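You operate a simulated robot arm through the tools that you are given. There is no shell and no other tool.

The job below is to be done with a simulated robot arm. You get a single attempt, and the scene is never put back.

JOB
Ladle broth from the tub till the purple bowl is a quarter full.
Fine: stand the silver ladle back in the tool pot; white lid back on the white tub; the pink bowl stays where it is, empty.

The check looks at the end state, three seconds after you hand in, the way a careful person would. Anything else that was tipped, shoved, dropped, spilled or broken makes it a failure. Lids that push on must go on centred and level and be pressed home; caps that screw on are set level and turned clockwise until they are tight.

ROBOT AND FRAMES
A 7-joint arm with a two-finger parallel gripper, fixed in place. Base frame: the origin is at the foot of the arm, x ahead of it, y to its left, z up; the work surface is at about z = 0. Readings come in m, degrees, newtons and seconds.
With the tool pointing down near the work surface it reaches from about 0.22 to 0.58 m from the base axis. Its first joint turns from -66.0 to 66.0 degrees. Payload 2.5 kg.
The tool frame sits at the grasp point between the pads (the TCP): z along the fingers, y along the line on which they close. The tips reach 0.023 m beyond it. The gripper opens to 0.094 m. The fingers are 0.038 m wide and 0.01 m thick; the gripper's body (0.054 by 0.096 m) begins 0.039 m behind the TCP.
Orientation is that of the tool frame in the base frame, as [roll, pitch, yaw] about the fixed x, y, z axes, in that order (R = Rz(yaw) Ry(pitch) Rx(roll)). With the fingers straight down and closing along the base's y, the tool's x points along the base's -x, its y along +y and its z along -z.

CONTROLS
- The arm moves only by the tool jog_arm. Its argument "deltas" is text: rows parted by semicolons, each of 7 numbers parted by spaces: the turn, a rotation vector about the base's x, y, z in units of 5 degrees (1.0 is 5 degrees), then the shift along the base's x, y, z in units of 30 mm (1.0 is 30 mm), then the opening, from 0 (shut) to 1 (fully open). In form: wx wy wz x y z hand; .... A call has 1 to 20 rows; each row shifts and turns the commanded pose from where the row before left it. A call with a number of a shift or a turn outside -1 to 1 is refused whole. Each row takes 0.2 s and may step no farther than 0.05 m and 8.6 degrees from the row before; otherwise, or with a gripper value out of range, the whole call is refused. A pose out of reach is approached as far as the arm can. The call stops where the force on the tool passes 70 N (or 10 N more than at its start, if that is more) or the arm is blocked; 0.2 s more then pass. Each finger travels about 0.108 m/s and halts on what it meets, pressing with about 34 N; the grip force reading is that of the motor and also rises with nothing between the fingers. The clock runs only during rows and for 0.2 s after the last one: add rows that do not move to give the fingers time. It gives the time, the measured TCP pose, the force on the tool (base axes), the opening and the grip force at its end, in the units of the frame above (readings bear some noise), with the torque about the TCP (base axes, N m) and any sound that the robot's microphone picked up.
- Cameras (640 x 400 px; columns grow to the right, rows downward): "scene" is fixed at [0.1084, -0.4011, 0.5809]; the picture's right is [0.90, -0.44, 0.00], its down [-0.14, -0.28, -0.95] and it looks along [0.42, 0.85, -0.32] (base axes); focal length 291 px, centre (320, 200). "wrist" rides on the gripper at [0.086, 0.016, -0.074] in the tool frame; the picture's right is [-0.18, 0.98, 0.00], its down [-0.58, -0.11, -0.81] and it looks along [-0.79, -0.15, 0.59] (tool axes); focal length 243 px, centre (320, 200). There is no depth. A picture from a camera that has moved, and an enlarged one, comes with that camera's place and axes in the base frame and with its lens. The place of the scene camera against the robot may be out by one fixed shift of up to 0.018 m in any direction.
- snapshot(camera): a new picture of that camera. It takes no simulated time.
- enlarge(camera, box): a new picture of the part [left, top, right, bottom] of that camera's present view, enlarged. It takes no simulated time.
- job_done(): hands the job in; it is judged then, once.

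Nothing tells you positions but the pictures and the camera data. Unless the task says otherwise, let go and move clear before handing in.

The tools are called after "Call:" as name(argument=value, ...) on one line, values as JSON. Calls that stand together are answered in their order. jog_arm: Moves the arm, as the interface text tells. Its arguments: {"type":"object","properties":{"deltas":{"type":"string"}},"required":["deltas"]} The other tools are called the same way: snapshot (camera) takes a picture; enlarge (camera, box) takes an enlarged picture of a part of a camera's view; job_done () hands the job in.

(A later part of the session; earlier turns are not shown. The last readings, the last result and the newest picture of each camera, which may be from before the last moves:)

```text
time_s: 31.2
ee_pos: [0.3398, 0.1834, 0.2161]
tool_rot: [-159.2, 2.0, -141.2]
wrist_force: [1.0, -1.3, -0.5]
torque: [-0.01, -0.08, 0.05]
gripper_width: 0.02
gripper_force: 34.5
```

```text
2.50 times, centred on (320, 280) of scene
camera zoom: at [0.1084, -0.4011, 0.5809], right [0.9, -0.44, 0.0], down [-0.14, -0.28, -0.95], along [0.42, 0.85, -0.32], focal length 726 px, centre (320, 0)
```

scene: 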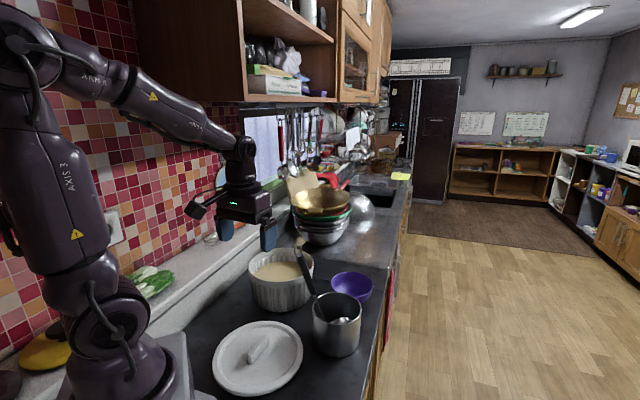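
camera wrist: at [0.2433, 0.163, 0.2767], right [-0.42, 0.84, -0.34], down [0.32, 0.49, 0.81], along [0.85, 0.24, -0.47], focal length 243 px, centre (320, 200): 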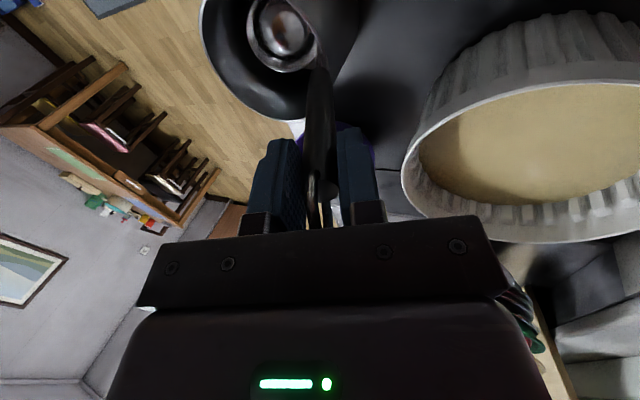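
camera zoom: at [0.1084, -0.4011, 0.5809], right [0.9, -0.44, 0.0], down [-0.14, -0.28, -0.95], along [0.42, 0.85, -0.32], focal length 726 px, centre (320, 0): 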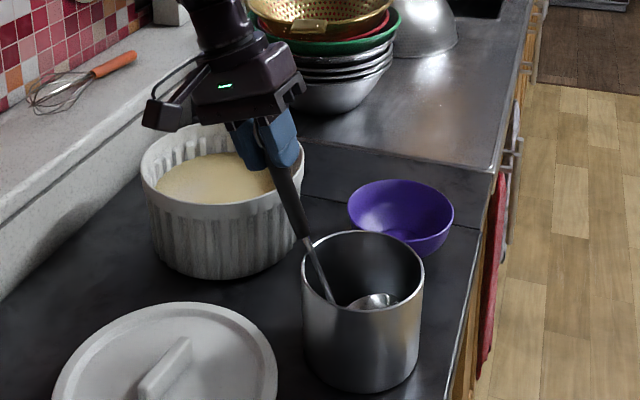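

The ladle handle is gripped (20 mm). I'll lift it straight up out of the pot and check.

Call:
jog_arm(deltas="0 0 0 0 0 0.3 0;0 0 0 0 0 0.6 0;0 0 0 0 0 1 0;0 0 0 0 0 1 0;0 0 0 0 0 1 0;0 0 0 0 0 1 0;0 0 0 0 0 0.3 0;0 0 0 0 0 0 0")

Call:
snapshot(camera="wrist")

Call:
snapshot(camera="scene")

Call:
enlarge(camera="scene", box=[230, 160, 390, 360])

```text
time_s: 33.0
ee_pos: [0.3386, 0.1851, 0.3742]
tool_rot: [-159.2, 1.9, -141.2]
wrist_force: [-0.4, 0.0, -0.4]
torque: [0.03, 0.01, 0.0]
gripper_width: 0.0201
gripper_force: 33.8
```

```text
taken
camera wrist: at [0.2426, 0.163, 0.4348], right [-0.42, 0.84, -0.34], down [0.32, 0.49, 0.81], along [0.85, 0.24, -0.47], focal length 243 px, centre (320, 200)
```

wrist: 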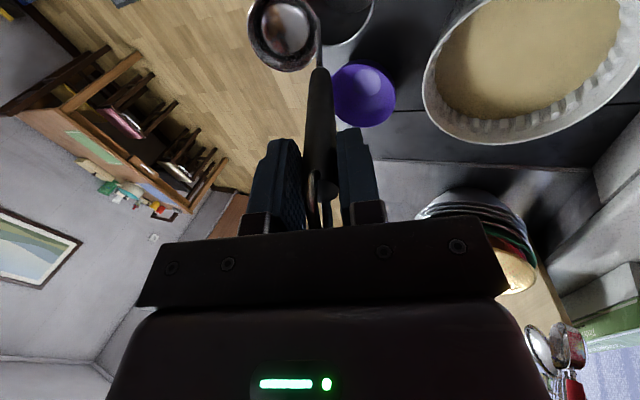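

```text
taken
```

scene: 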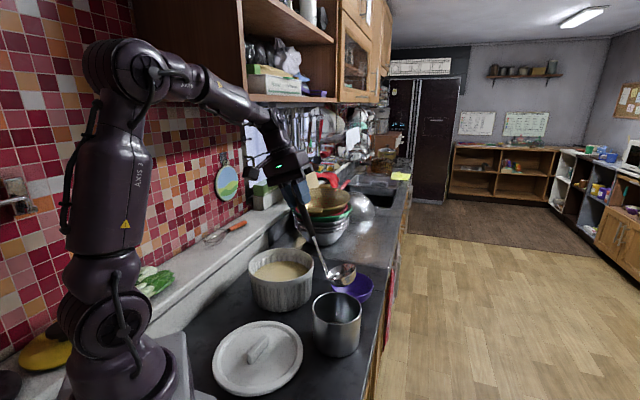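

```text
2.00 times, centred on (310, 260) of scene
camera zoom: at [0.1084, -0.4011, 0.5809], right [0.9, -0.44, 0.0], down [-0.14, -0.28, -0.95], along [0.42, 0.85, -0.32], focal length 581 px, centre (340, 80)
```

zoom: 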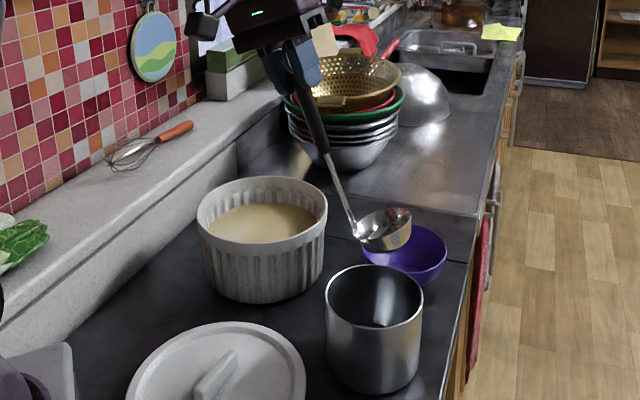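

The ladle is out of the pot, clear and firmly held. I'll measure the cup relative to the tool.

Call:
enlarge(camera="wrist", box=[220, 0, 420, 150])

Call:
enlarge(camera="scene", box=[280, 170, 380, 290])

```text
2.67 times, centred on (320, 75) of wrist
camera zoom: at [0.2426, 0.163, 0.4348], right [-0.42, 0.84, -0.34], down [0.32, 0.49, 0.81], along [0.85, 0.24, -0.47], focal length 647 px, centre (320, 533)
```

zoom: 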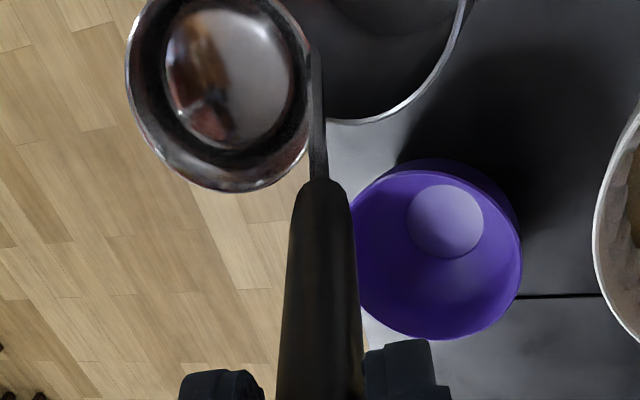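

```text
3.33 times, centred on (330, 230) of scene
camera zoom: at [0.1084, -0.4011, 0.5809], right [0.9, -0.44, 0.0], down [-0.14, -0.28, -0.95], along [0.42, 0.85, -0.32], focal length 968 px, centre (287, 100)
```

zoom: 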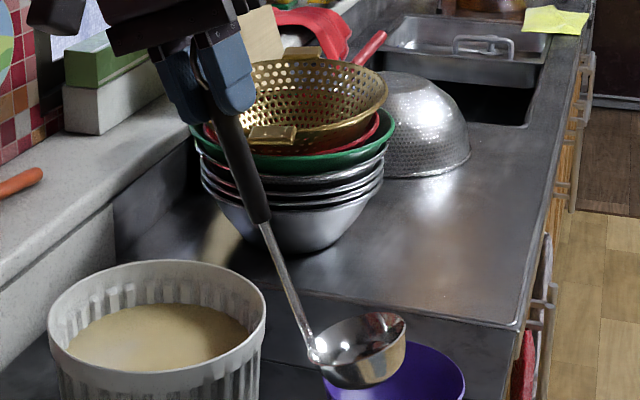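

The cup sits ~0.2 m along the tool axis, ~40 mm to the tool's −y side, radius ≈35 mm. I'll set the ladle upright.

Call:
jog_arm(deltas="0.6 0.575 0 0 0.1 0.1 0;0.6 0.575 0 0 0.1 0.1 0;0.6 0.575 0 0 0.1 0.1 0;0.6 0.575 0 0 0.1 0.1 0;0.6 0.575 0 0 0.1 0.1 0;0 0 0 0 0 0 0")

Call:
snapshot(camera="wrist")

Call:
enlarge(camera="scene", box=[230, 160, 390, 320])

```text
time_s: 34.4
ee_pos: [0.34, 0.2006, 0.3865]
tool_rot: [-180.0, 0.0, -141.5]
wrist_force: [0.2, -0.4, -1.3]
torque: [0.02, -0.01, -0.02]
gripper_width: 0.0202
gripper_force: 34.1
```

```text
taken
camera wrist: at [0.2616, 0.1601, 0.4607], right [-0.47, 0.88, 0.0], down [0.52, 0.28, 0.81], along [0.71, 0.38, -0.59], focal length 243 px, centre (320, 200)
```

wrist: 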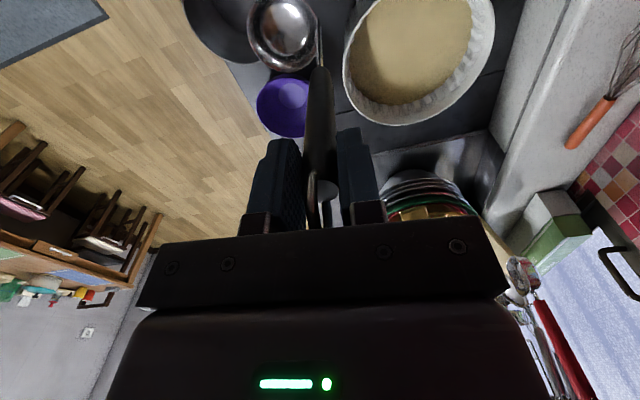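

```text
2.50 times, centred on (310, 240) of scene
camera zoom: at [0.1084, -0.4011, 0.5809], right [0.9, -0.44, 0.0], down [-0.14, -0.28, -0.95], along [0.42, 0.85, -0.32], focal length 726 px, centre (345, 100)
```

zoom: 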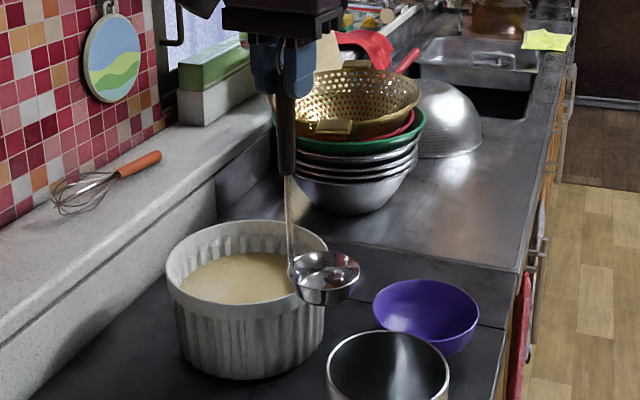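

The ladle hangs upright, empty, with the cup's rim 0.2 m below the TCP. I'll move it over the tub.

Call:
jog_arm(deltas="0 0 0 -0.1 0.5 0 0;0 0 0 -0.12 0.8 0 0;0 0 0 -0.15 1 0 0;0 0 0 -0.15 1 0 0;0 0 0 -0.15 1 0 0;0 0 0 -0.1 0.8 0 0;0 0 0 -0.1 0.6 0 0;0 0 0 0 0.17 0 0;0 0 0 0 0 0 0")

Call:
snapshot(camera="wrist")

Call:
enlarge(camera="scene", box=[210, 150, 370, 320])

```text
time_s: 36.4
ee_pos: [0.3238, 0.369, 0.3803]
tool_rot: [-179.4, -0.7, -143.0]
wrist_force: [-0.2, -0.2, -1.4]
torque: [0.04, 0.04, -0.03]
gripper_width: 0.0202
gripper_force: 34.5
```

```text
taken
camera wrist: at [0.2439, 0.3309, 0.4573], right [-0.45, 0.9, -0.01], down [0.53, 0.28, 0.8], along [0.72, 0.35, -0.6], focal length 243 px, centre (320, 200)
```

wrist: 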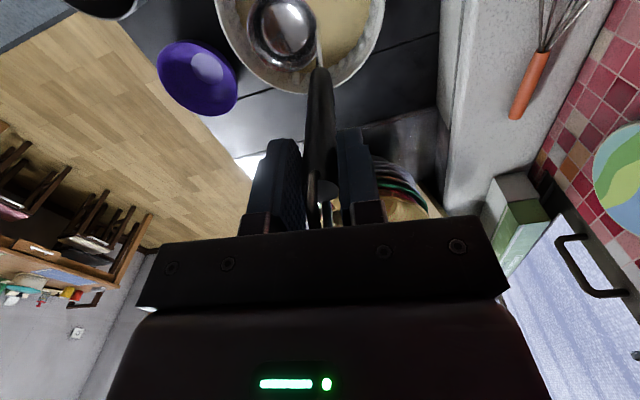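

```text
2.35 times, centred on (290, 235) of scene
camera zoom: at [0.1087, -0.4012, 0.5807], right [0.9, -0.44, 0.0], down [-0.14, -0.28, -0.95], along [0.42, 0.85, -0.32], focal length 684 px, centre (391, 118)
```

zoom: 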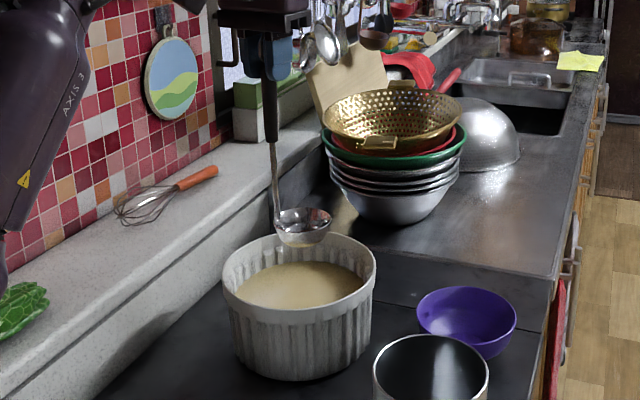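

The cup is above the tub, near center. I'll descend to just above the broth and check.

Call:
jog_arm(deltas="0 0 0 -0.1 0.1 -0.7 0;0 0 0 -0.1 0.1 -0.8 0;0 0 0 0 0 -0.8 0;0 0 0 0 0 0 0;0 0 0 0 0 0 0")

Call:
snapshot(camera="wrist")

Call:
enlarge(camera="scene", box=[210, 150, 370, 320])

```text
time_s: 37.6
ee_pos: [0.3101, 0.3838, 0.3181]
tool_rot: [-180.0, 0.0, -141.5]
wrist_force: [-0.6, 0.3, -0.3]
torque: [0.02, -0.01, 0.05]
gripper_width: 0.0204
gripper_force: 34.2
```

```text
taken
camera wrist: at [0.2311, 0.3436, 0.3923], right [-0.47, 0.88, 0.0], down [0.52, 0.28, 0.81], along [0.71, 0.38, -0.59], focal length 243 px, centre (320, 200)
```

wrist: 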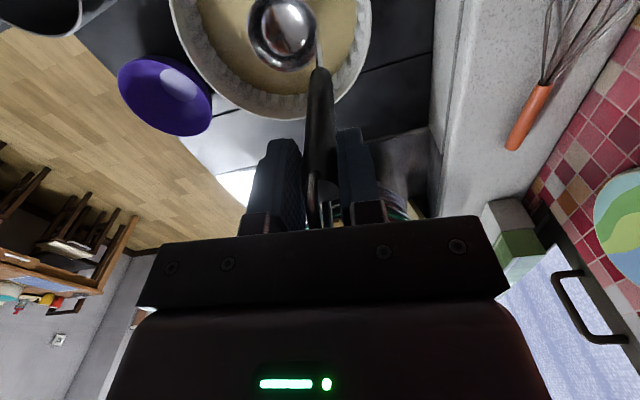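

```text
2.35 times, centred on (290, 235) of scene
camera zoom: at [0.1084, -0.4011, 0.5809], right [0.9, -0.44, 0.0], down [-0.14, -0.28, -0.95], along [0.42, 0.85, -0.32], focal length 684 px, centre (391, 118)
```

zoom: 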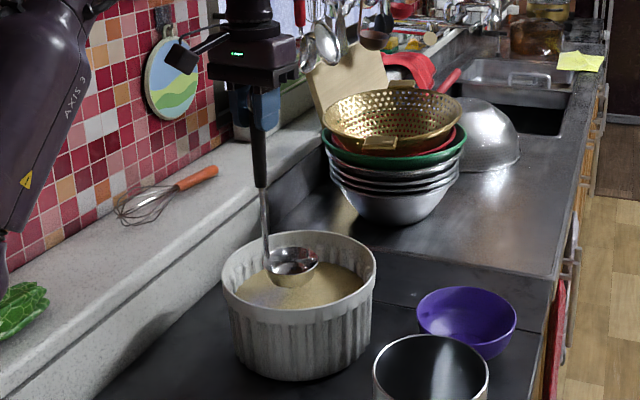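

The cup is inside the tub rim, just above the broth. I'll center slightly and lower it in.

Call:
jog_arm(deltas="0 0 0 0.07 -0.1 -0.35 0;0 0 0 0.07 -0.1 -0.35 0;0 0 0 0 0 -0.35 0;0 0 0 0 0 -0.35 0;0 0 0 0 0 0 0;0 0 0 0 0 0 0")

Call:
enlarge(camera="wrist", box=[180, 0, 420, 150])

Call:
enlarge(camera="scene", box=[240, 210, 340, 310])

```text
time_s: 39.0
ee_pos: [0.3137, 0.3755, 0.274]
tool_rot: [-179.9, 0.1, -141.5]
wrist_force: [0.4, -0.4, -1.2]
torque: [0.03, 0.0, -0.01]
gripper_width: 0.0202
gripper_force: 34.3
```

```text
2.67 times, centred on (300, 75) of wrist
camera zoom: at [0.2352, 0.3355, 0.3487], right [-0.47, 0.88, 0.0], down [0.52, 0.28, 0.81], along [0.71, 0.38, -0.59], focal length 647 px, centre (373, 533)
```

zoom: 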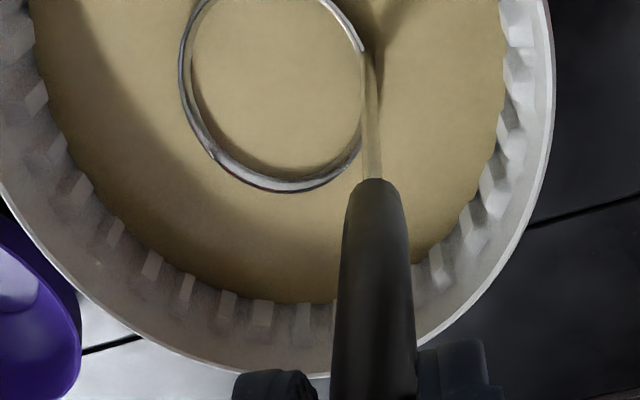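

```text
4.00 times, centred on (290, 260) of scene
camera zoom: at [0.1084, -0.4011, 0.5809], right [0.9, -0.44, 0.0], down [-0.14, -0.28, -0.95], along [0.42, 0.85, -0.32], focal length 1162 px, centre (440, -40)
```

zoom: 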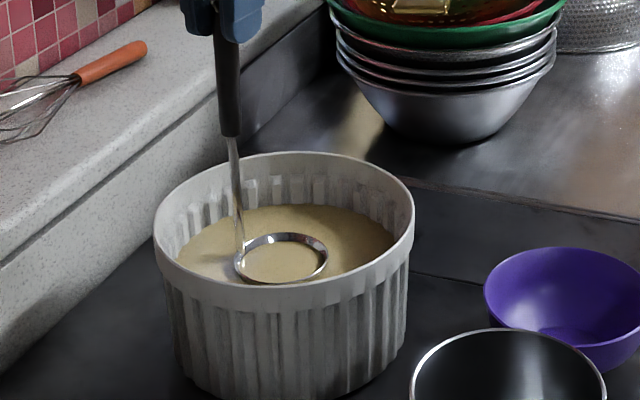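

The broth has flowed into the cup, with its rim right at the surface. I'll dip another 10 mm to fill it, wait, then lift slowly.

Call:
jog_arm(deltas="0 0 0 0 0 -0.2 0;0 0 0 0 0 -0.15 0;0 0 0 0 0 0 0;0 0 0 0 0 0 0;0 0 0 0 0 0 0")

Call:
enlarge(camera="scene", box=[240, 210, 340, 310])

Call:
enlarge(camera="wrist", box=[180, 0, 420, 150])

```text
time_s: 40.2
ee_pos: [0.3115, 0.3766, 0.2642]
tool_rot: [-179.9, 0.0, -141.4]
wrist_force: [0.4, 0.6, -1.0]
torque: [0.06, -0.02, 0.04]
gripper_width: 0.0203
gripper_force: 33.9
```

```text
4.00 times, centred on (290, 260) of scene
camera zoom: at [0.1084, -0.4011, 0.5809], right [0.9, -0.44, 0.0], down [-0.14, -0.28, -0.95], along [0.42, 0.85, -0.32], focal length 1162 px, centre (440, -40)
```

zoom: 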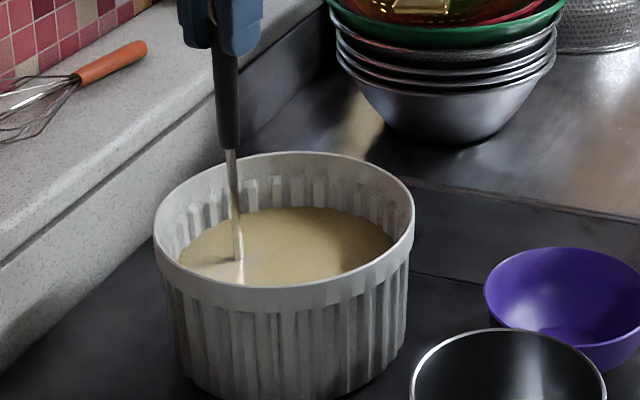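

```text
2.67 times, centred on (300, 75) of wrist
camera zoom: at [0.2335, 0.3357, 0.3388], right [-0.47, 0.88, 0.0], down [0.52, 0.28, 0.81], along [0.71, 0.38, -0.59], focal length 647 px, centre (373, 533)
```

zoom: 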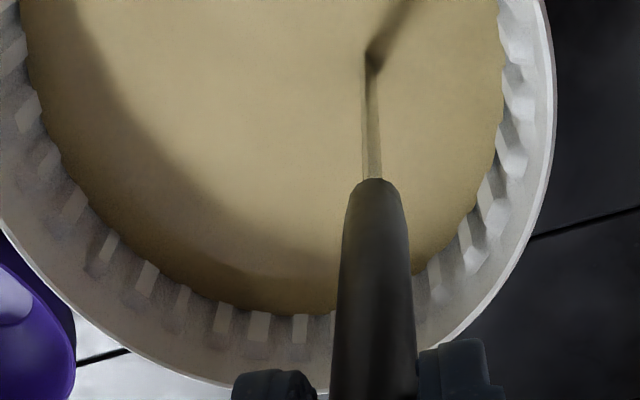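

The cup is fully submerged. I'll lift it slowly and keep it level.

Call:
jog_arm(deltas="0 0 0 0 0 0.1 0;0 0 0 0 0 0.15 0;0 0 0 0 0 0.2 0;0 0 0 0 0 0.25 0;0 0 0 0 0 0.25 0;0 0 0 0 0 0.25 0;0 0 0 0 0 0.3 0;0 0 0 0 0 0.3 0;0 0 0 0 0 0.2 0;0 0 0 0 0 0.1 0;0 0 0 0 0 0 0;0 0 0 0 0 0 0")

Call:
enlarge(camera="scene", box=[240, 200, 340, 310])

Call:
enlarge(camera="wrist", box=[180, 0, 420, 150])

```text
time_s: 42.8
ee_pos: [0.3115, 0.3774, 0.3293]
tool_rot: [-179.9, 0.1, -141.5]
wrist_force: [0.4, 0.6, -1.6]
torque: [0.04, 0.02, 0.0]
gripper_width: 0.0202
gripper_force: 34.0
```

```text
3.64 times, centred on (290, 255) of scene
camera zoom: at [0.1084, -0.4011, 0.5809], right [0.9, -0.44, 0.0], down [-0.14, -0.28, -0.95], along [0.42, 0.85, -0.32], focal length 1057 px, centre (429, 0)
```

zoom: 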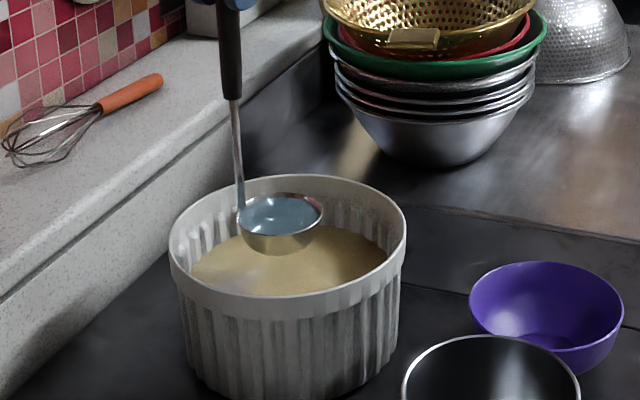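

```text
2.67 times, centred on (300, 75) of wrist
camera zoom: at [0.2332, 0.3364, 0.4025], right [-0.47, 0.88, 0.0], down [0.52, 0.28, 0.81], along [0.71, 0.38, -0.59], focal length 647 px, centre (373, 533)
```

zoom: 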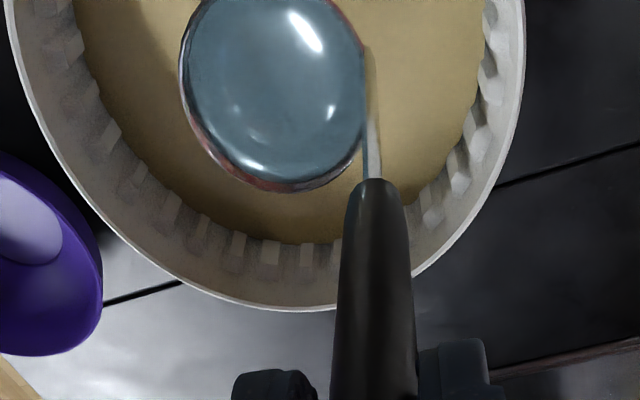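

The cup is brim-full (broth shows bluish in the cup). I'll tip a touch (6°) back into the tub for carrying margin, level it again, and raise it clear of the tub rim.

Call:
jog_arm(deltas="0.4 0 0 0 0 0 0;0.4 0 0 0 0 0 0;0.4 0 0 0 0 0 0;0 0 0 0 0 0 0;0 0 0 0 0 0 0;-0.4 0 0 0 0 0 0;-0.4 0 0 0 0 0 0;-0.4 0 0 0 0 0 0;0 0 0 0 0 0.1 0;0 0 0 0 0 0.2 0;0 0 0 0 0 0.3 0;0 0 0 0 0 0.3 0;0 0 0 0 0 0.2 0;0 0 0 0 0 0.1 0;0 0 0 0 0 0 0")

Call:
enlarge(camera="scene", box=[240, 200, 340, 310])

Call:
snapshot(camera="wrist")

```text
time_s: 46.0
ee_pos: [0.312, 0.377, 0.3644]
tool_rot: [-179.8, 0.0, -141.4]
wrist_force: [0.6, -0.1, -2.0]
torque: [0.02, -0.01, -0.02]
gripper_width: 0.0204
gripper_force: 34.3
```

```text
3.64 times, centred on (290, 255) of scene
camera zoom: at [0.1084, -0.4011, 0.5809], right [0.9, -0.44, 0.0], down [-0.14, -0.28, -0.95], along [0.42, 0.85, -0.32], focal length 1057 px, centre (429, 0)
```

zoom: 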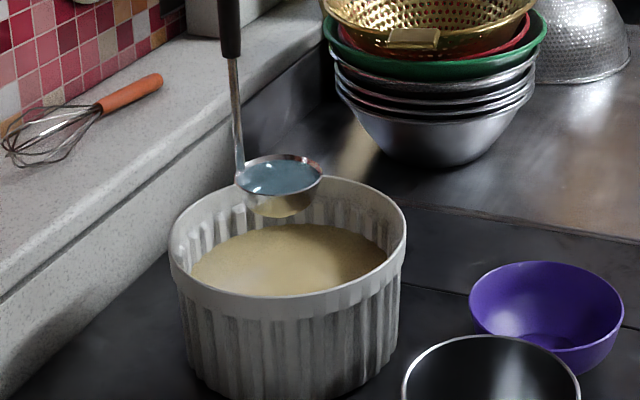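

```text
taken
camera wrist: at [0.234, 0.3356, 0.4387], right [-0.47, 0.88, 0.0], down [0.52, 0.28, 0.81], along [0.71, 0.38, -0.59], focal length 243 px, centre (320, 200)
```

wrist: 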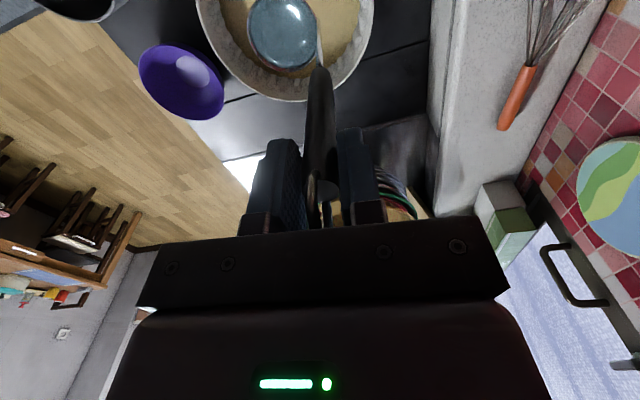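

The cup is full but just below brim and clear of the tub. I'll carry it slowly toward the gap between tub and bowl.

Call:
jog_arm(deltas="0 0 0 0.055 -0.084 0 0;0 0 0 0.11 -0.167 0 0;0 0 0 0.165 -0.25 0 0;0 0 0 0.22 -0.334 0 0;0 0 0 0.257 -0.39 0 0;0 0 0 0.257 -0.39 0 0;0 0 0 0.257 -0.39 0 0;0 0 0 0.257 -0.39 0 0;0 0 0 0.257 -0.39 0 0;0 0 0 0.257 -0.39 0 0;0 0 0 0.22 -0.334 0 0;0 0 0 0.165 -0.25 0 0;0 0 0 0.147 -0.223 0 0;0 0 0 0.092 -0.139 0 0;0 0 0 0.055 -0.084 0 0;0 0 0 0 0 0 0;0 0 0 0 0 0 0")

Call:
enlarge(camera="scene", box=[240, 190, 390, 340])

Call:
snapshot(camera="wrist")

```text
time_s: 49.6
ee_pos: [0.3944, 0.2487, 0.3629]
tool_rot: [-179.9, 0.0, -141.6]
wrist_force: [-1.3, -0.3, -1.2]
torque: [0.01, 0.0, 0.02]
gripper_width: 0.0204
gripper_force: 34.1
```

```text
2.67 times, centred on (315, 265) of scene
camera zoom: at [0.1084, -0.4011, 0.5809], right [0.9, -0.44, 0.0], down [-0.14, -0.28, -0.95], along [0.42, 0.85, -0.32], focal length 775 px, centre (333, 27)
```

zoom: 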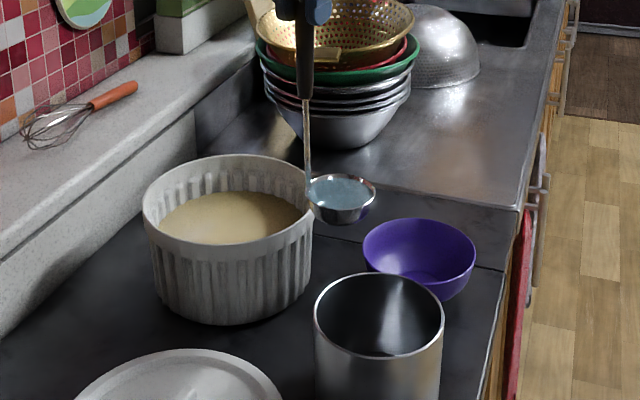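

```text
taken
camera wrist: at [0.3164, 0.2096, 0.4381], right [-0.47, 0.88, 0.0], down [0.52, 0.28, 0.81], along [0.71, 0.38, -0.59], focal length 243 px, centre (320, 200)
```

wrist: 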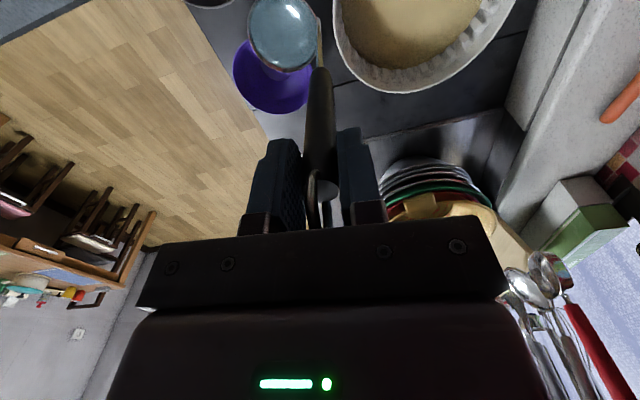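

No spill so far. Next I'll yaw +51.5° so the ladle's side lip faces the edge, moving over the bowl and lowering.

Call:
jog_arm(deltas="0 0 0.2 0.047 0.008 -0.047 0;0 0 0.39 0.093 0.016 -0.095 0;0 0 0.652 0.155 0.026 -0.158 0;0 0 0.652 0.155 0.026 -0.158 0;0 0 0.652 0.155 0.026 -0.158 0;0 0 0.652 0.155 0.026 -0.158 0;0 0 0.652 0.155 0.026 -0.158 0;0 0 0.652 0.155 0.026 -0.158 0;0 0 0.652 0.155 0.026 -0.158 0;0 0 0.652 0.155 0.026 -0.158 0;0 0 0.652 0.155 0.026 -0.158 0;0 0 0.652 0.155 0.026 -0.158 0;0 0 0.652 0.155 0.026 -0.158 0;0 0 0.652 0.155 0.026 -0.158 0;0 0 0.652 0.155 0.026 -0.158 0;0 0 0.652 0.155 0.026 -0.158 0;0 0 0.39 0.093 0.016 -0.095 0;0 0 0.2 0.047 0.008 -0.047 0;0 0 0 0 0 0 0;0 0 0 0 0 0 0")

Call:
enlarge(camera="scene", box=[270, 190, 410, 340])

Call:
snapshot(camera="wrist")

Call:
snapshot(camera="scene")

```text
time_s: 53.8
ee_pos: [0.4688, 0.2623, 0.29]
tool_rot: [-179.9, 0.0, -90.0]
wrist_force: [0.0, 0.8, -1.4]
torque: [-0.04, 0.03, 0.0]
gripper_width: 0.0201
gripper_force: 33.6
```

```text
2.67 times, centred on (340, 265) of scene
camera zoom: at [0.1084, -0.4011, 0.5809], right [0.9, -0.44, 0.0], down [-0.14, -0.28, -0.95], along [0.42, 0.85, -0.32], focal length 775 px, centre (267, 27)
```

zoom: 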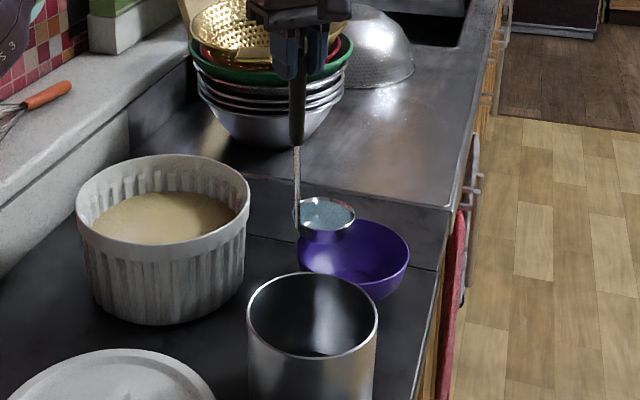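

```text
taken
camera wrist: at [0.4518, 0.1768, 0.3649], right [-0.98, 0.18, 0.0], down [0.11, 0.58, 0.81], along [0.15, 0.79, -0.59], focal length 243 px, centre (320, 200)
```

wrist: 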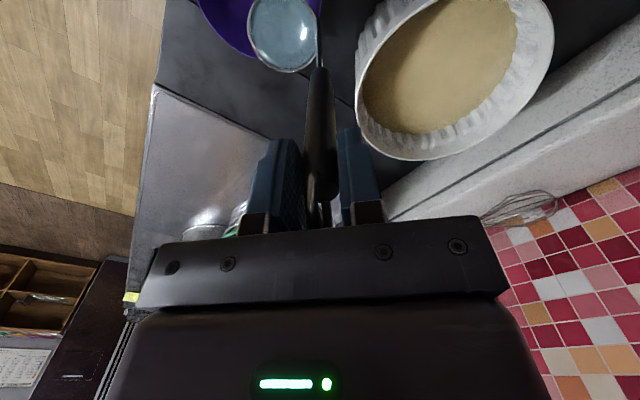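

```text
taken
```

scene: 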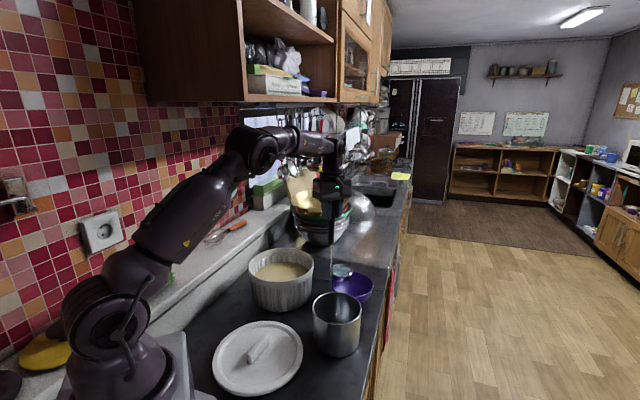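

The cup hangs over the bowl, level and unspilled. I'll begin pouring by tilting about the lip, first 20°, and check the stream.

Call:
jog_arm(deltas="0.5 0 0 0.03 -0.293 0.01 0;0.5 0 0 0.03 -0.293 0.01 0;0.5 0 0 0.03 -0.293 0.01 0;0.5 0 0 0.03 -0.293 0.01 0;0.5 0 0 0.03 -0.294 -0.03 0;0.5 0 0 0.03 -0.294 -0.03 0;0.5 0 0 0.03 -0.294 -0.03 0;0.5 0 0 0.03 -0.294 -0.03 0")

Call:
enlarge(camera="scene", box=[290, 210, 400, 330])

Call:
snapshot(camera="wrist")

```text
time_s: 55.6
ee_pos: [0.4767, 0.1915, 0.2868]
tool_rot: [-179.9, 19.9, -89.9]
wrist_force: [0.9, 0.7, -1.4]
torque: [-0.04, 0.04, 0.03]
gripper_width: 0.0201
gripper_force: 34.1
```

```text
3.33 times, centred on (345, 270) of scene
camera zoom: at [0.1084, -0.4011, 0.5809], right [0.9, -0.44, 0.0], down [-0.14, -0.28, -0.95], along [0.42, 0.85, -0.32], focal length 968 px, centre (237, -33)
```

zoom: 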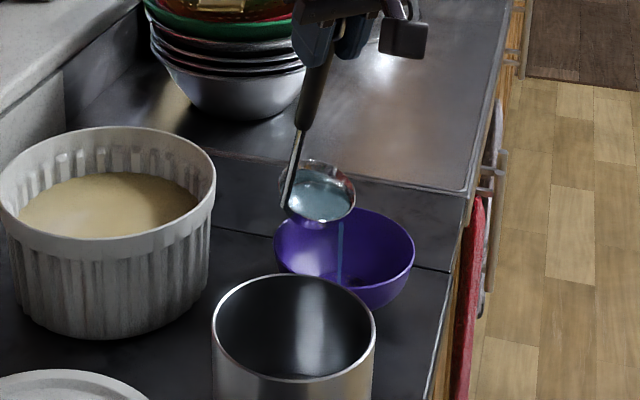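

```text
taken
camera wrist: at [0.4595, 0.086, 0.3275], right [-0.98, 0.17, 0.06], down [0.11, 0.27, 0.96], along [0.15, 0.95, -0.28], focal length 243 px, centre (320, 200)
```

wrist: 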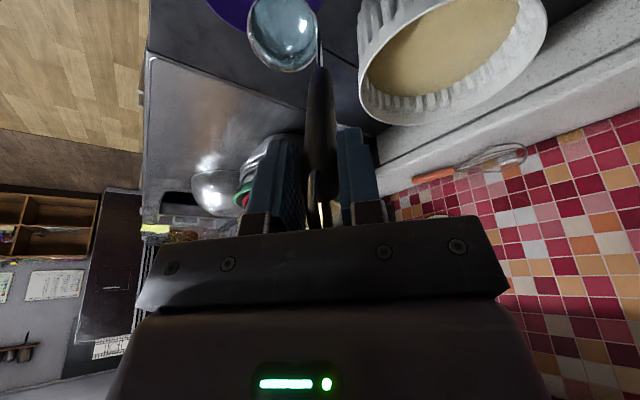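

A stream runs straight into the bowl. I'll continue tilting to 40°, keeping the lip in place.

Call:
jog_arm(deltas="0.5 0 0 0 -0.284 -0.078 0;0.5 0 0 0 -0.284 -0.078 0;0.5 0 0 0 -0.284 -0.078 0;0.5 0 0 0 -0.284 -0.078 0;0.5 0 0 0 -0.266 -0.126 0;0.5 0 0 0 -0.266 -0.126 0;0.5 0 0 0 -0.266 -0.126 0;0.5 0 0 0 -0.266 -0.126 0")

Call:
enlarge(camera="scene", box=[290, 210, 400, 330])

```text
time_s: 57.4
ee_pos: [0.4771, 0.1262, 0.2626]
tool_rot: [-180.0, 40.1, -90.0]
wrist_force: [-0.1, 0.5, -1.4]
torque: [-0.14, 0.02, 0.02]
gripper_width: 0.0202
gripper_force: 34.1
```

```text
3.33 times, centred on (345, 270) of scene
camera zoom: at [0.1084, -0.4011, 0.5809], right [0.9, -0.44, 0.0], down [-0.14, -0.28, -0.95], along [0.42, 0.85, -0.32], focal length 968 px, centre (237, -33)
```

zoom: 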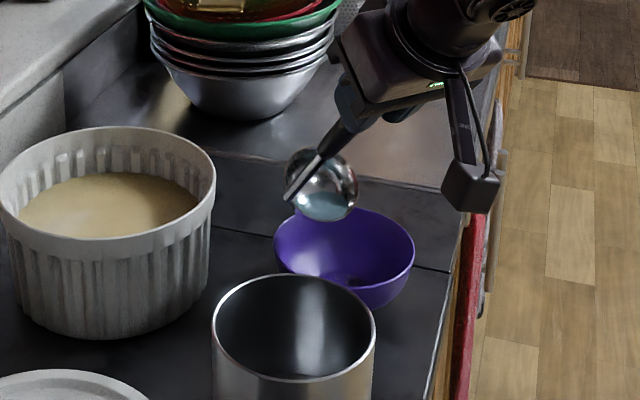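

Good so far; continuing to 62° to empty the cup.

Call:
jog_arm(deltas="0.5 0 0 0 -0.24 -0.171 0;0.5 0 0 0 -0.24 -0.171 0;0.5 0 0 0 -0.24 -0.171 0;0.5 0 0 0 -0.24 -0.171 0;0.5 0 0 0 -0.2075 -0.21 0;0.5 0 0 0 -0.2075 -0.21 0;0.5 0 0 0 -0.2075 -0.21 0;0.5 0 0 0 -0.2075 -0.21 0;0 0 0 0 0 0 0")

Call:
enlarge(camera="scene", box=[290, 210, 400, 330])

Call:
snapshot(camera="scene")

```text
time_s: 59.4
ee_pos: [0.4773, 0.0717, 0.2178]
tool_rot: [-179.8, 60.0, -89.8]
wrist_force: [-0.2, -0.4, 0.3]
torque: [-0.12, -0.01, 0.01]
gripper_width: 0.0202
gripper_force: 33.8
```

```text
3.33 times, centred on (345, 270) of scene
camera zoom: at [0.1084, -0.4011, 0.5809], right [0.9, -0.44, 0.0], down [-0.14, -0.28, -0.95], along [0.42, 0.85, -0.32], focal length 968 px, centre (237, -33)
```

zoom: 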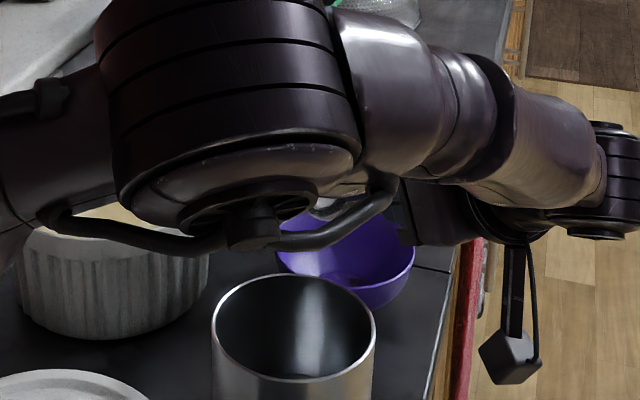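

```text
taken
```

scene: 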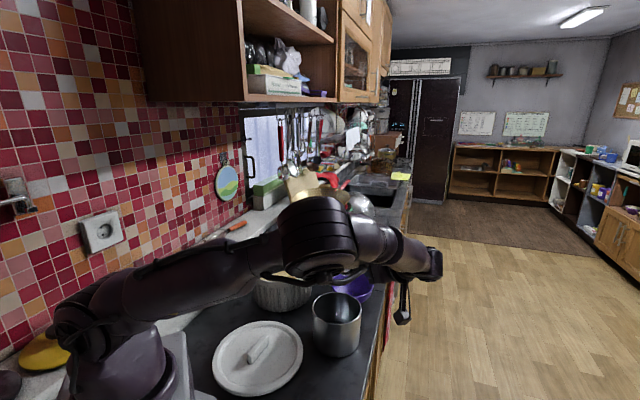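

The arm now blocks the scene view, so I'll check the cup with the wrist camera before tilting any further.

Call:
snapshot(camera="wrist")

Call:
enlarge(camera="wrist", box=[220, 0, 380, 110])

Call:
enlarge(camera="scene", box=[320, 255, 390, 320])

```text
taken
camera wrist: at [0.4603, -0.035, 0.1797], right [-0.98, 0.09, 0.16], down [0.11, -0.41, 0.91], along [0.15, 0.91, 0.39], focal length 243 px, centre (320, 200)
```

wrist: 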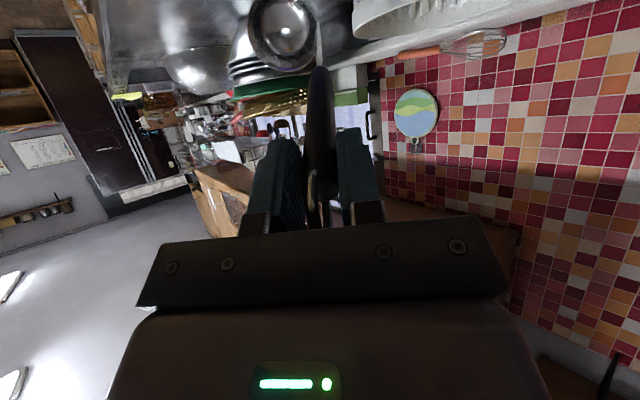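

```text
3.64 times, centred on (300, 55) of wrist
camera zoom: at [0.4603, -0.035, 0.1797], right [-0.98, 0.09, 0.16], down [0.11, -0.41, 0.91], along [0.15, 0.91, 0.39], focal length 882 px, centre (393, 727)
```

zoom: 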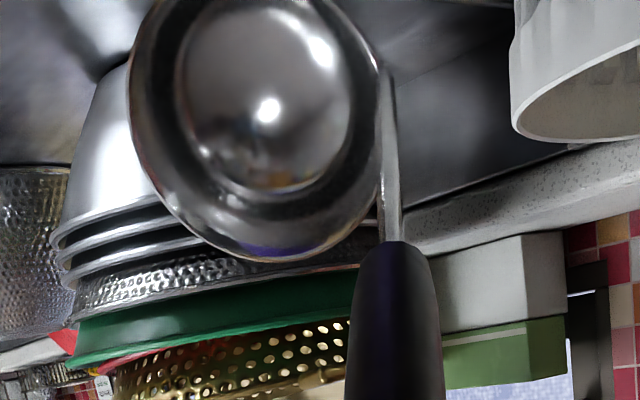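

```text
6.15 times, centred on (355, 288) of scene
camera zoom: at [0.1084, -0.4011, 0.5809], right [0.9, -0.44, 0.0], down [-0.14, -0.28, -0.95], along [0.42, 0.85, -0.32], focal length 1788 px, centre (105, -338)
```

zoom: 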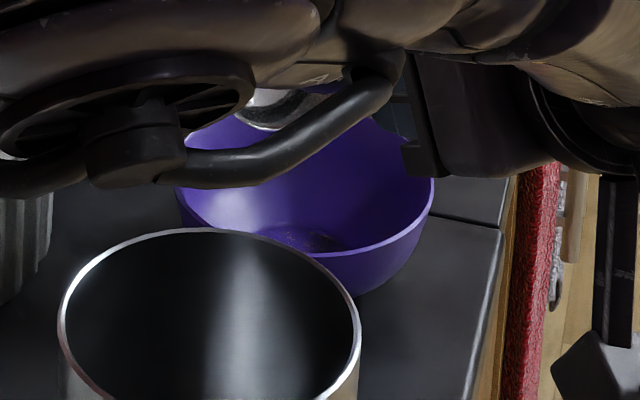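

The cup is empty. I'll rotate back upright over the bowl along the same path and inspect the bowl's level.

Call:
jog_arm(deltas="-1 0 0 0 0.415 0.42 0;-1 0 0 0 0.415 0.42 0;-1 0 0 0 0.48 0.342 0;-1 0 0 0 0.48 0.342 0;-1 0 0 0 0.532 0.27 0;-1 0 0 0 0.532 0.27 0;-1 0 0 0 0.568 0.18 0;-1 0 0 0 0.568 0.18 0;-1 0 0 0 0.588 0.08 0;-1 0 0 0 0.588 0.08 0;-1 0 0 -0.05 0.55 0 0;-1 0 0 -0.1 0.5 0 0;0 0 0 0 0 0 0;0 0 0 0 0 0 0")

Call:
snapshot(camera="scene")

Call:
enlarge(camera="scene", box=[300, 240, 400, 330])

Call:
snapshot(camera="wrist")

```text
time_s: 62.4
ee_pos: [0.4732, 0.2597, 0.2948]
tool_rot: [-179.9, 0.0, -89.9]
wrist_force: [-0.3, -0.3, -0.5]
torque: [0.0, 0.06, -0.02]
gripper_width: 0.0201
gripper_force: 34.3
```

```text
taken
```

scene: 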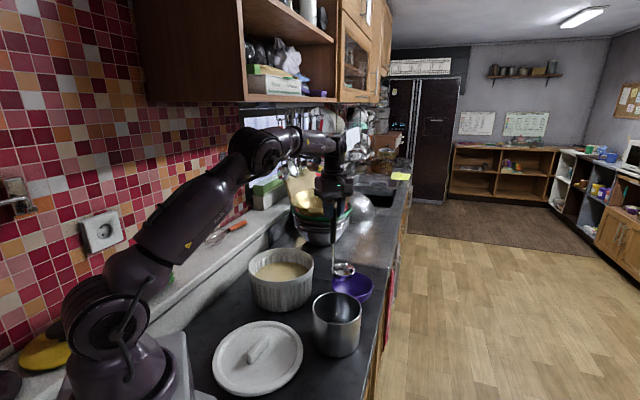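

```text
4.44 times, centred on (350, 285) of scene
camera zoom: at [0.1084, -0.4011, 0.5809], right [0.9, -0.44, 0.0], down [-0.14, -0.28, -0.95], along [0.42, 0.85, -0.32], focal length 1291 px, centre (187, -178)
```

zoom: 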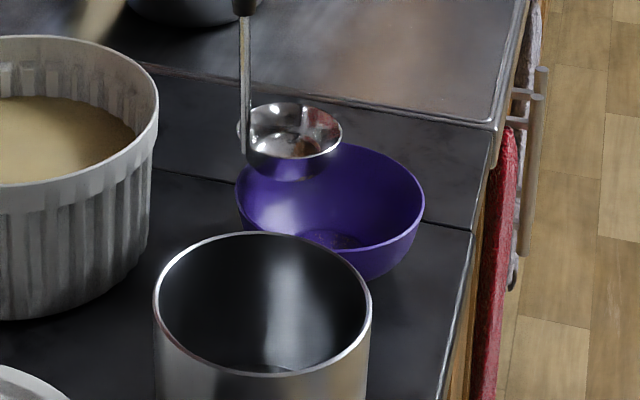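

```text
taken
camera wrist: at [0.4554, 0.1741, 0.3693], right [-0.98, 0.18, 0.0], down [0.11, 0.58, 0.81], along [0.15, 0.79, -0.59], focal length 243 px, centre (320, 200)
```

wrist: 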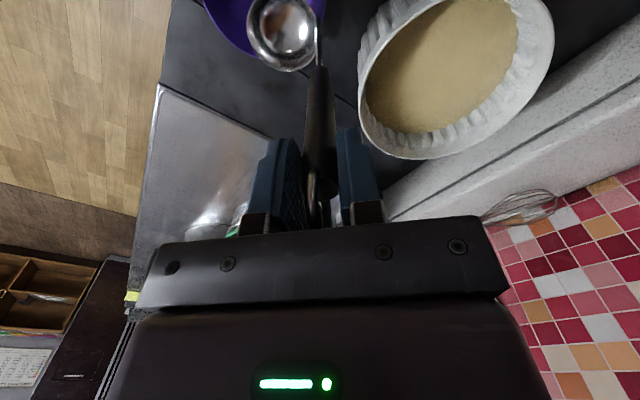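

The cup is empty and nothing spilled. I'll move the ladle aside so the wrist camera can see the level in the bowl.

Call:
jog_arm(deltas="0 0 0 -0.2 0 0.7 0;0 0 0 -0.4 -0.1 0.8 0;0 0 0 -0.5 -0.3 0.8 0;0 0 0 -0.6 -0.5 0 0;0 0 0 -0.6 -0.6 0 0;0 0 0 -0.6 -0.6 0 0;0 0 0 -0.5 -0.5 0 0;0 0 0 -0.3 -0.3 0 0;0 0 0 0 0 0 0")

Call:
snapshot(camera="wrist")

Call:
enlarge(camera="wrist", box=[150, 0, 330, 120])

Call:
enlarge(camera="scene", box=[310, 250, 390, 320])

```text
time_s: 64.4
ee_pos: [0.3617, 0.1746, 0.3619]
tool_rot: [-179.8, 0.0, -90.0]
wrist_force: [-0.1, -0.4, -0.7]
torque: [0.0, 0.04, 0.0]
gripper_width: 0.0198
gripper_force: 33.9
```

```text
taken
camera wrist: at [0.3451, 0.0878, 0.4366], right [-0.98, 0.18, 0.0], down [0.11, 0.58, 0.81], along [0.15, 0.79, -0.59], focal length 243 px, centre (320, 200)
```

wrist: 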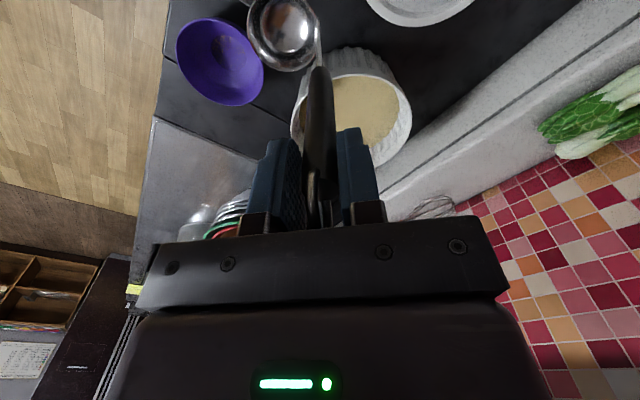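

```text
3.33 times, centred on (240, 60) of wrist
camera zoom: at [0.3451, 0.0878, 0.4366], right [-0.98, 0.18, 0.0], down [0.11, 0.58, 0.81], along [0.15, 0.79, -0.59], focal length 809 px, centre (587, 667)
```

zoom: 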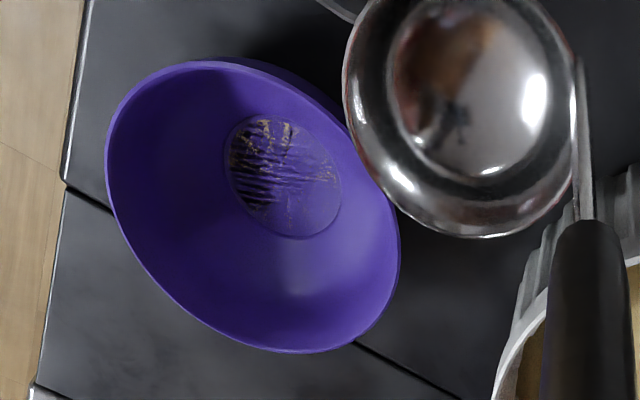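

```text
5.71 times, centred on (350, 285) of scene
camera zoom: at [0.1084, -0.4011, 0.5809], right [0.9, -0.44, 0.0], down [-0.14, -0.28, -0.95], along [0.42, 0.85, -0.32], focal length 1660 px, centre (149, -286)
```

zoom: 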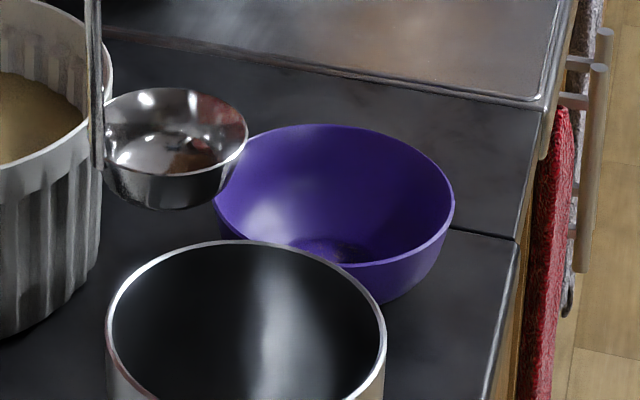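

The bowl only shows a thin shimmer at its bottom. I'll let a second pass and look more carefully at bowl, counter and cup.

Call:
jog_arm(deltas="0 0 0 0 0 0 0;0 0 0 0 0 0 0;0 0 0 0 0 0 0;0 0 0 0 0 0 0;0 0 0 0 0 0 0")

Call:
enlarge(camera="wrist", box=[170, 10, 270, 110])

Call:
enlarge(camera="scene", box=[250, 240, 400, 370])

Call:
enlarge(camera="scene", box=[340, 200, 440, 320])

```text
time_s: 65.6
ee_pos: [0.3624, 0.1739, 0.3615]
tool_rot: [-179.9, 0.0, -90.0]
wrist_force: [0.2, -0.4, -1.1]
torque: [-0.03, 0.03, 0.0]
gripper_width: 0.0201
gripper_force: 34.3
```

```text
4.00 times, centred on (220, 60) of wrist
camera zoom: at [0.3453, 0.0879, 0.4367], right [-0.98, 0.18, 0.0], down [0.11, 0.58, 0.81], along [0.15, 0.79, -0.59], focal length 970 px, centre (720, 760)
```

zoom: 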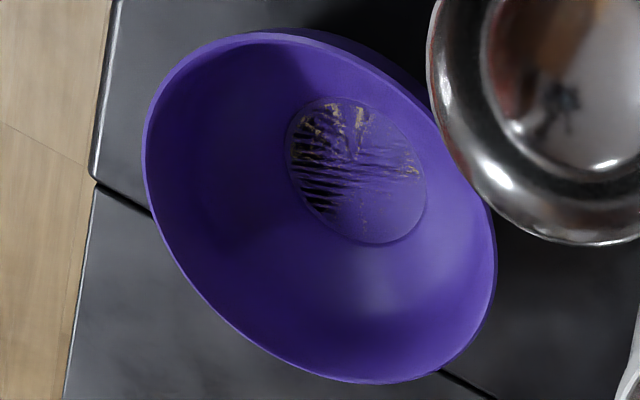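

```text
3.08 times, centred on (325, 305) of scene
camera zoom: at [0.1084, -0.4011, 0.5809], right [0.9, -0.44, 0.0], down [-0.14, -0.28, -0.95], along [0.42, 0.85, -0.32], focal length 894 px, centre (305, -123)
```

zoom: 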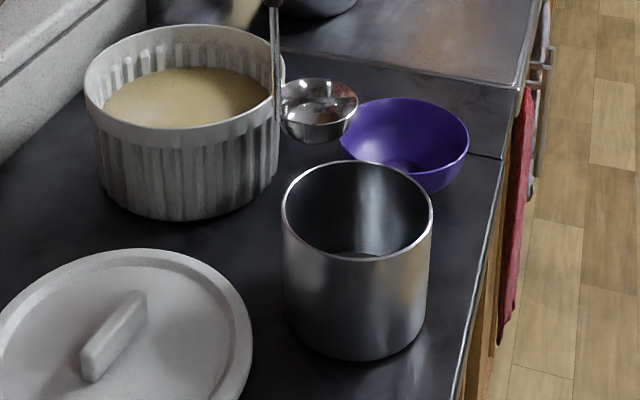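

```text
3.33 times, centred on (390, 260) of scene
camera zoom: at [0.1084, -0.4011, 0.5809], right [0.9, -0.44, 0.0], down [-0.14, -0.28, -0.95], along [0.42, 0.85, -0.32], focal length 968 px, centre (87, 0)
```

zoom: 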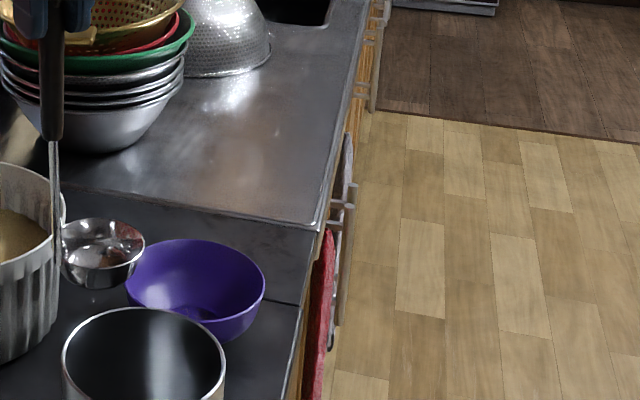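

I'll zoom right in on the bowl's bottom and the ladle cup.

Call:
enlarge(camera="wrist", box=[195, 25, 255, 75])

Call:
enlarge(camera="scene", box=[332, 268, 376, 302])

Call:
enlarge(camera="wrist", box=[240, 0, 330, 75])

```text
8.00 times, centred on (225, 50) of wrist
camera zoom: at [0.3453, 0.0879, 0.4367], right [-0.98, 0.18, 0.0], down [0.11, 0.58, 0.81], along [0.15, 0.79, -0.59], focal length 1941 px, centre (1080, 1400)
```

zoom: 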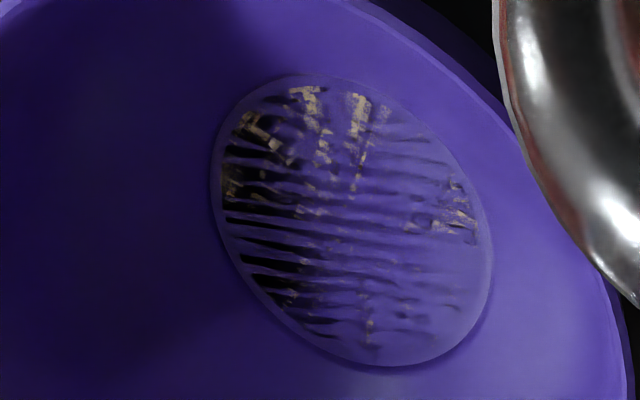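

```text
11.76 times, centred on (354, 285) of scene
camera zoom: at [0.1084, -0.4011, 0.5809], right [0.9, -0.44, 0.0], down [-0.14, -0.28, -0.95], along [0.42, 0.85, -0.32], focal length 3418 px, centre (-80, -800)
```

zoom: 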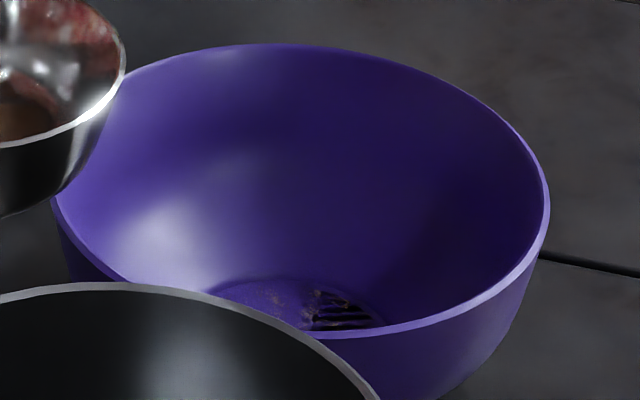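

```text
5.33 times, centred on (285, 38) of wrist
camera zoom: at [0.3453, 0.0879, 0.4367], right [-0.98, 0.18, 0.0], down [0.11, 0.58, 0.81], along [0.15, 0.79, -0.59], focal length 1294 px, centre (507, 1067)
```

zoom: 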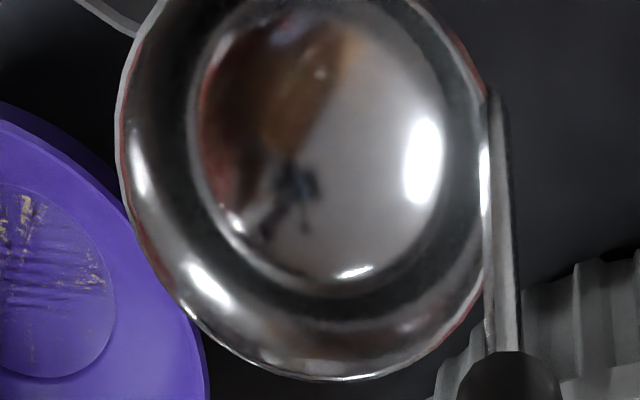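

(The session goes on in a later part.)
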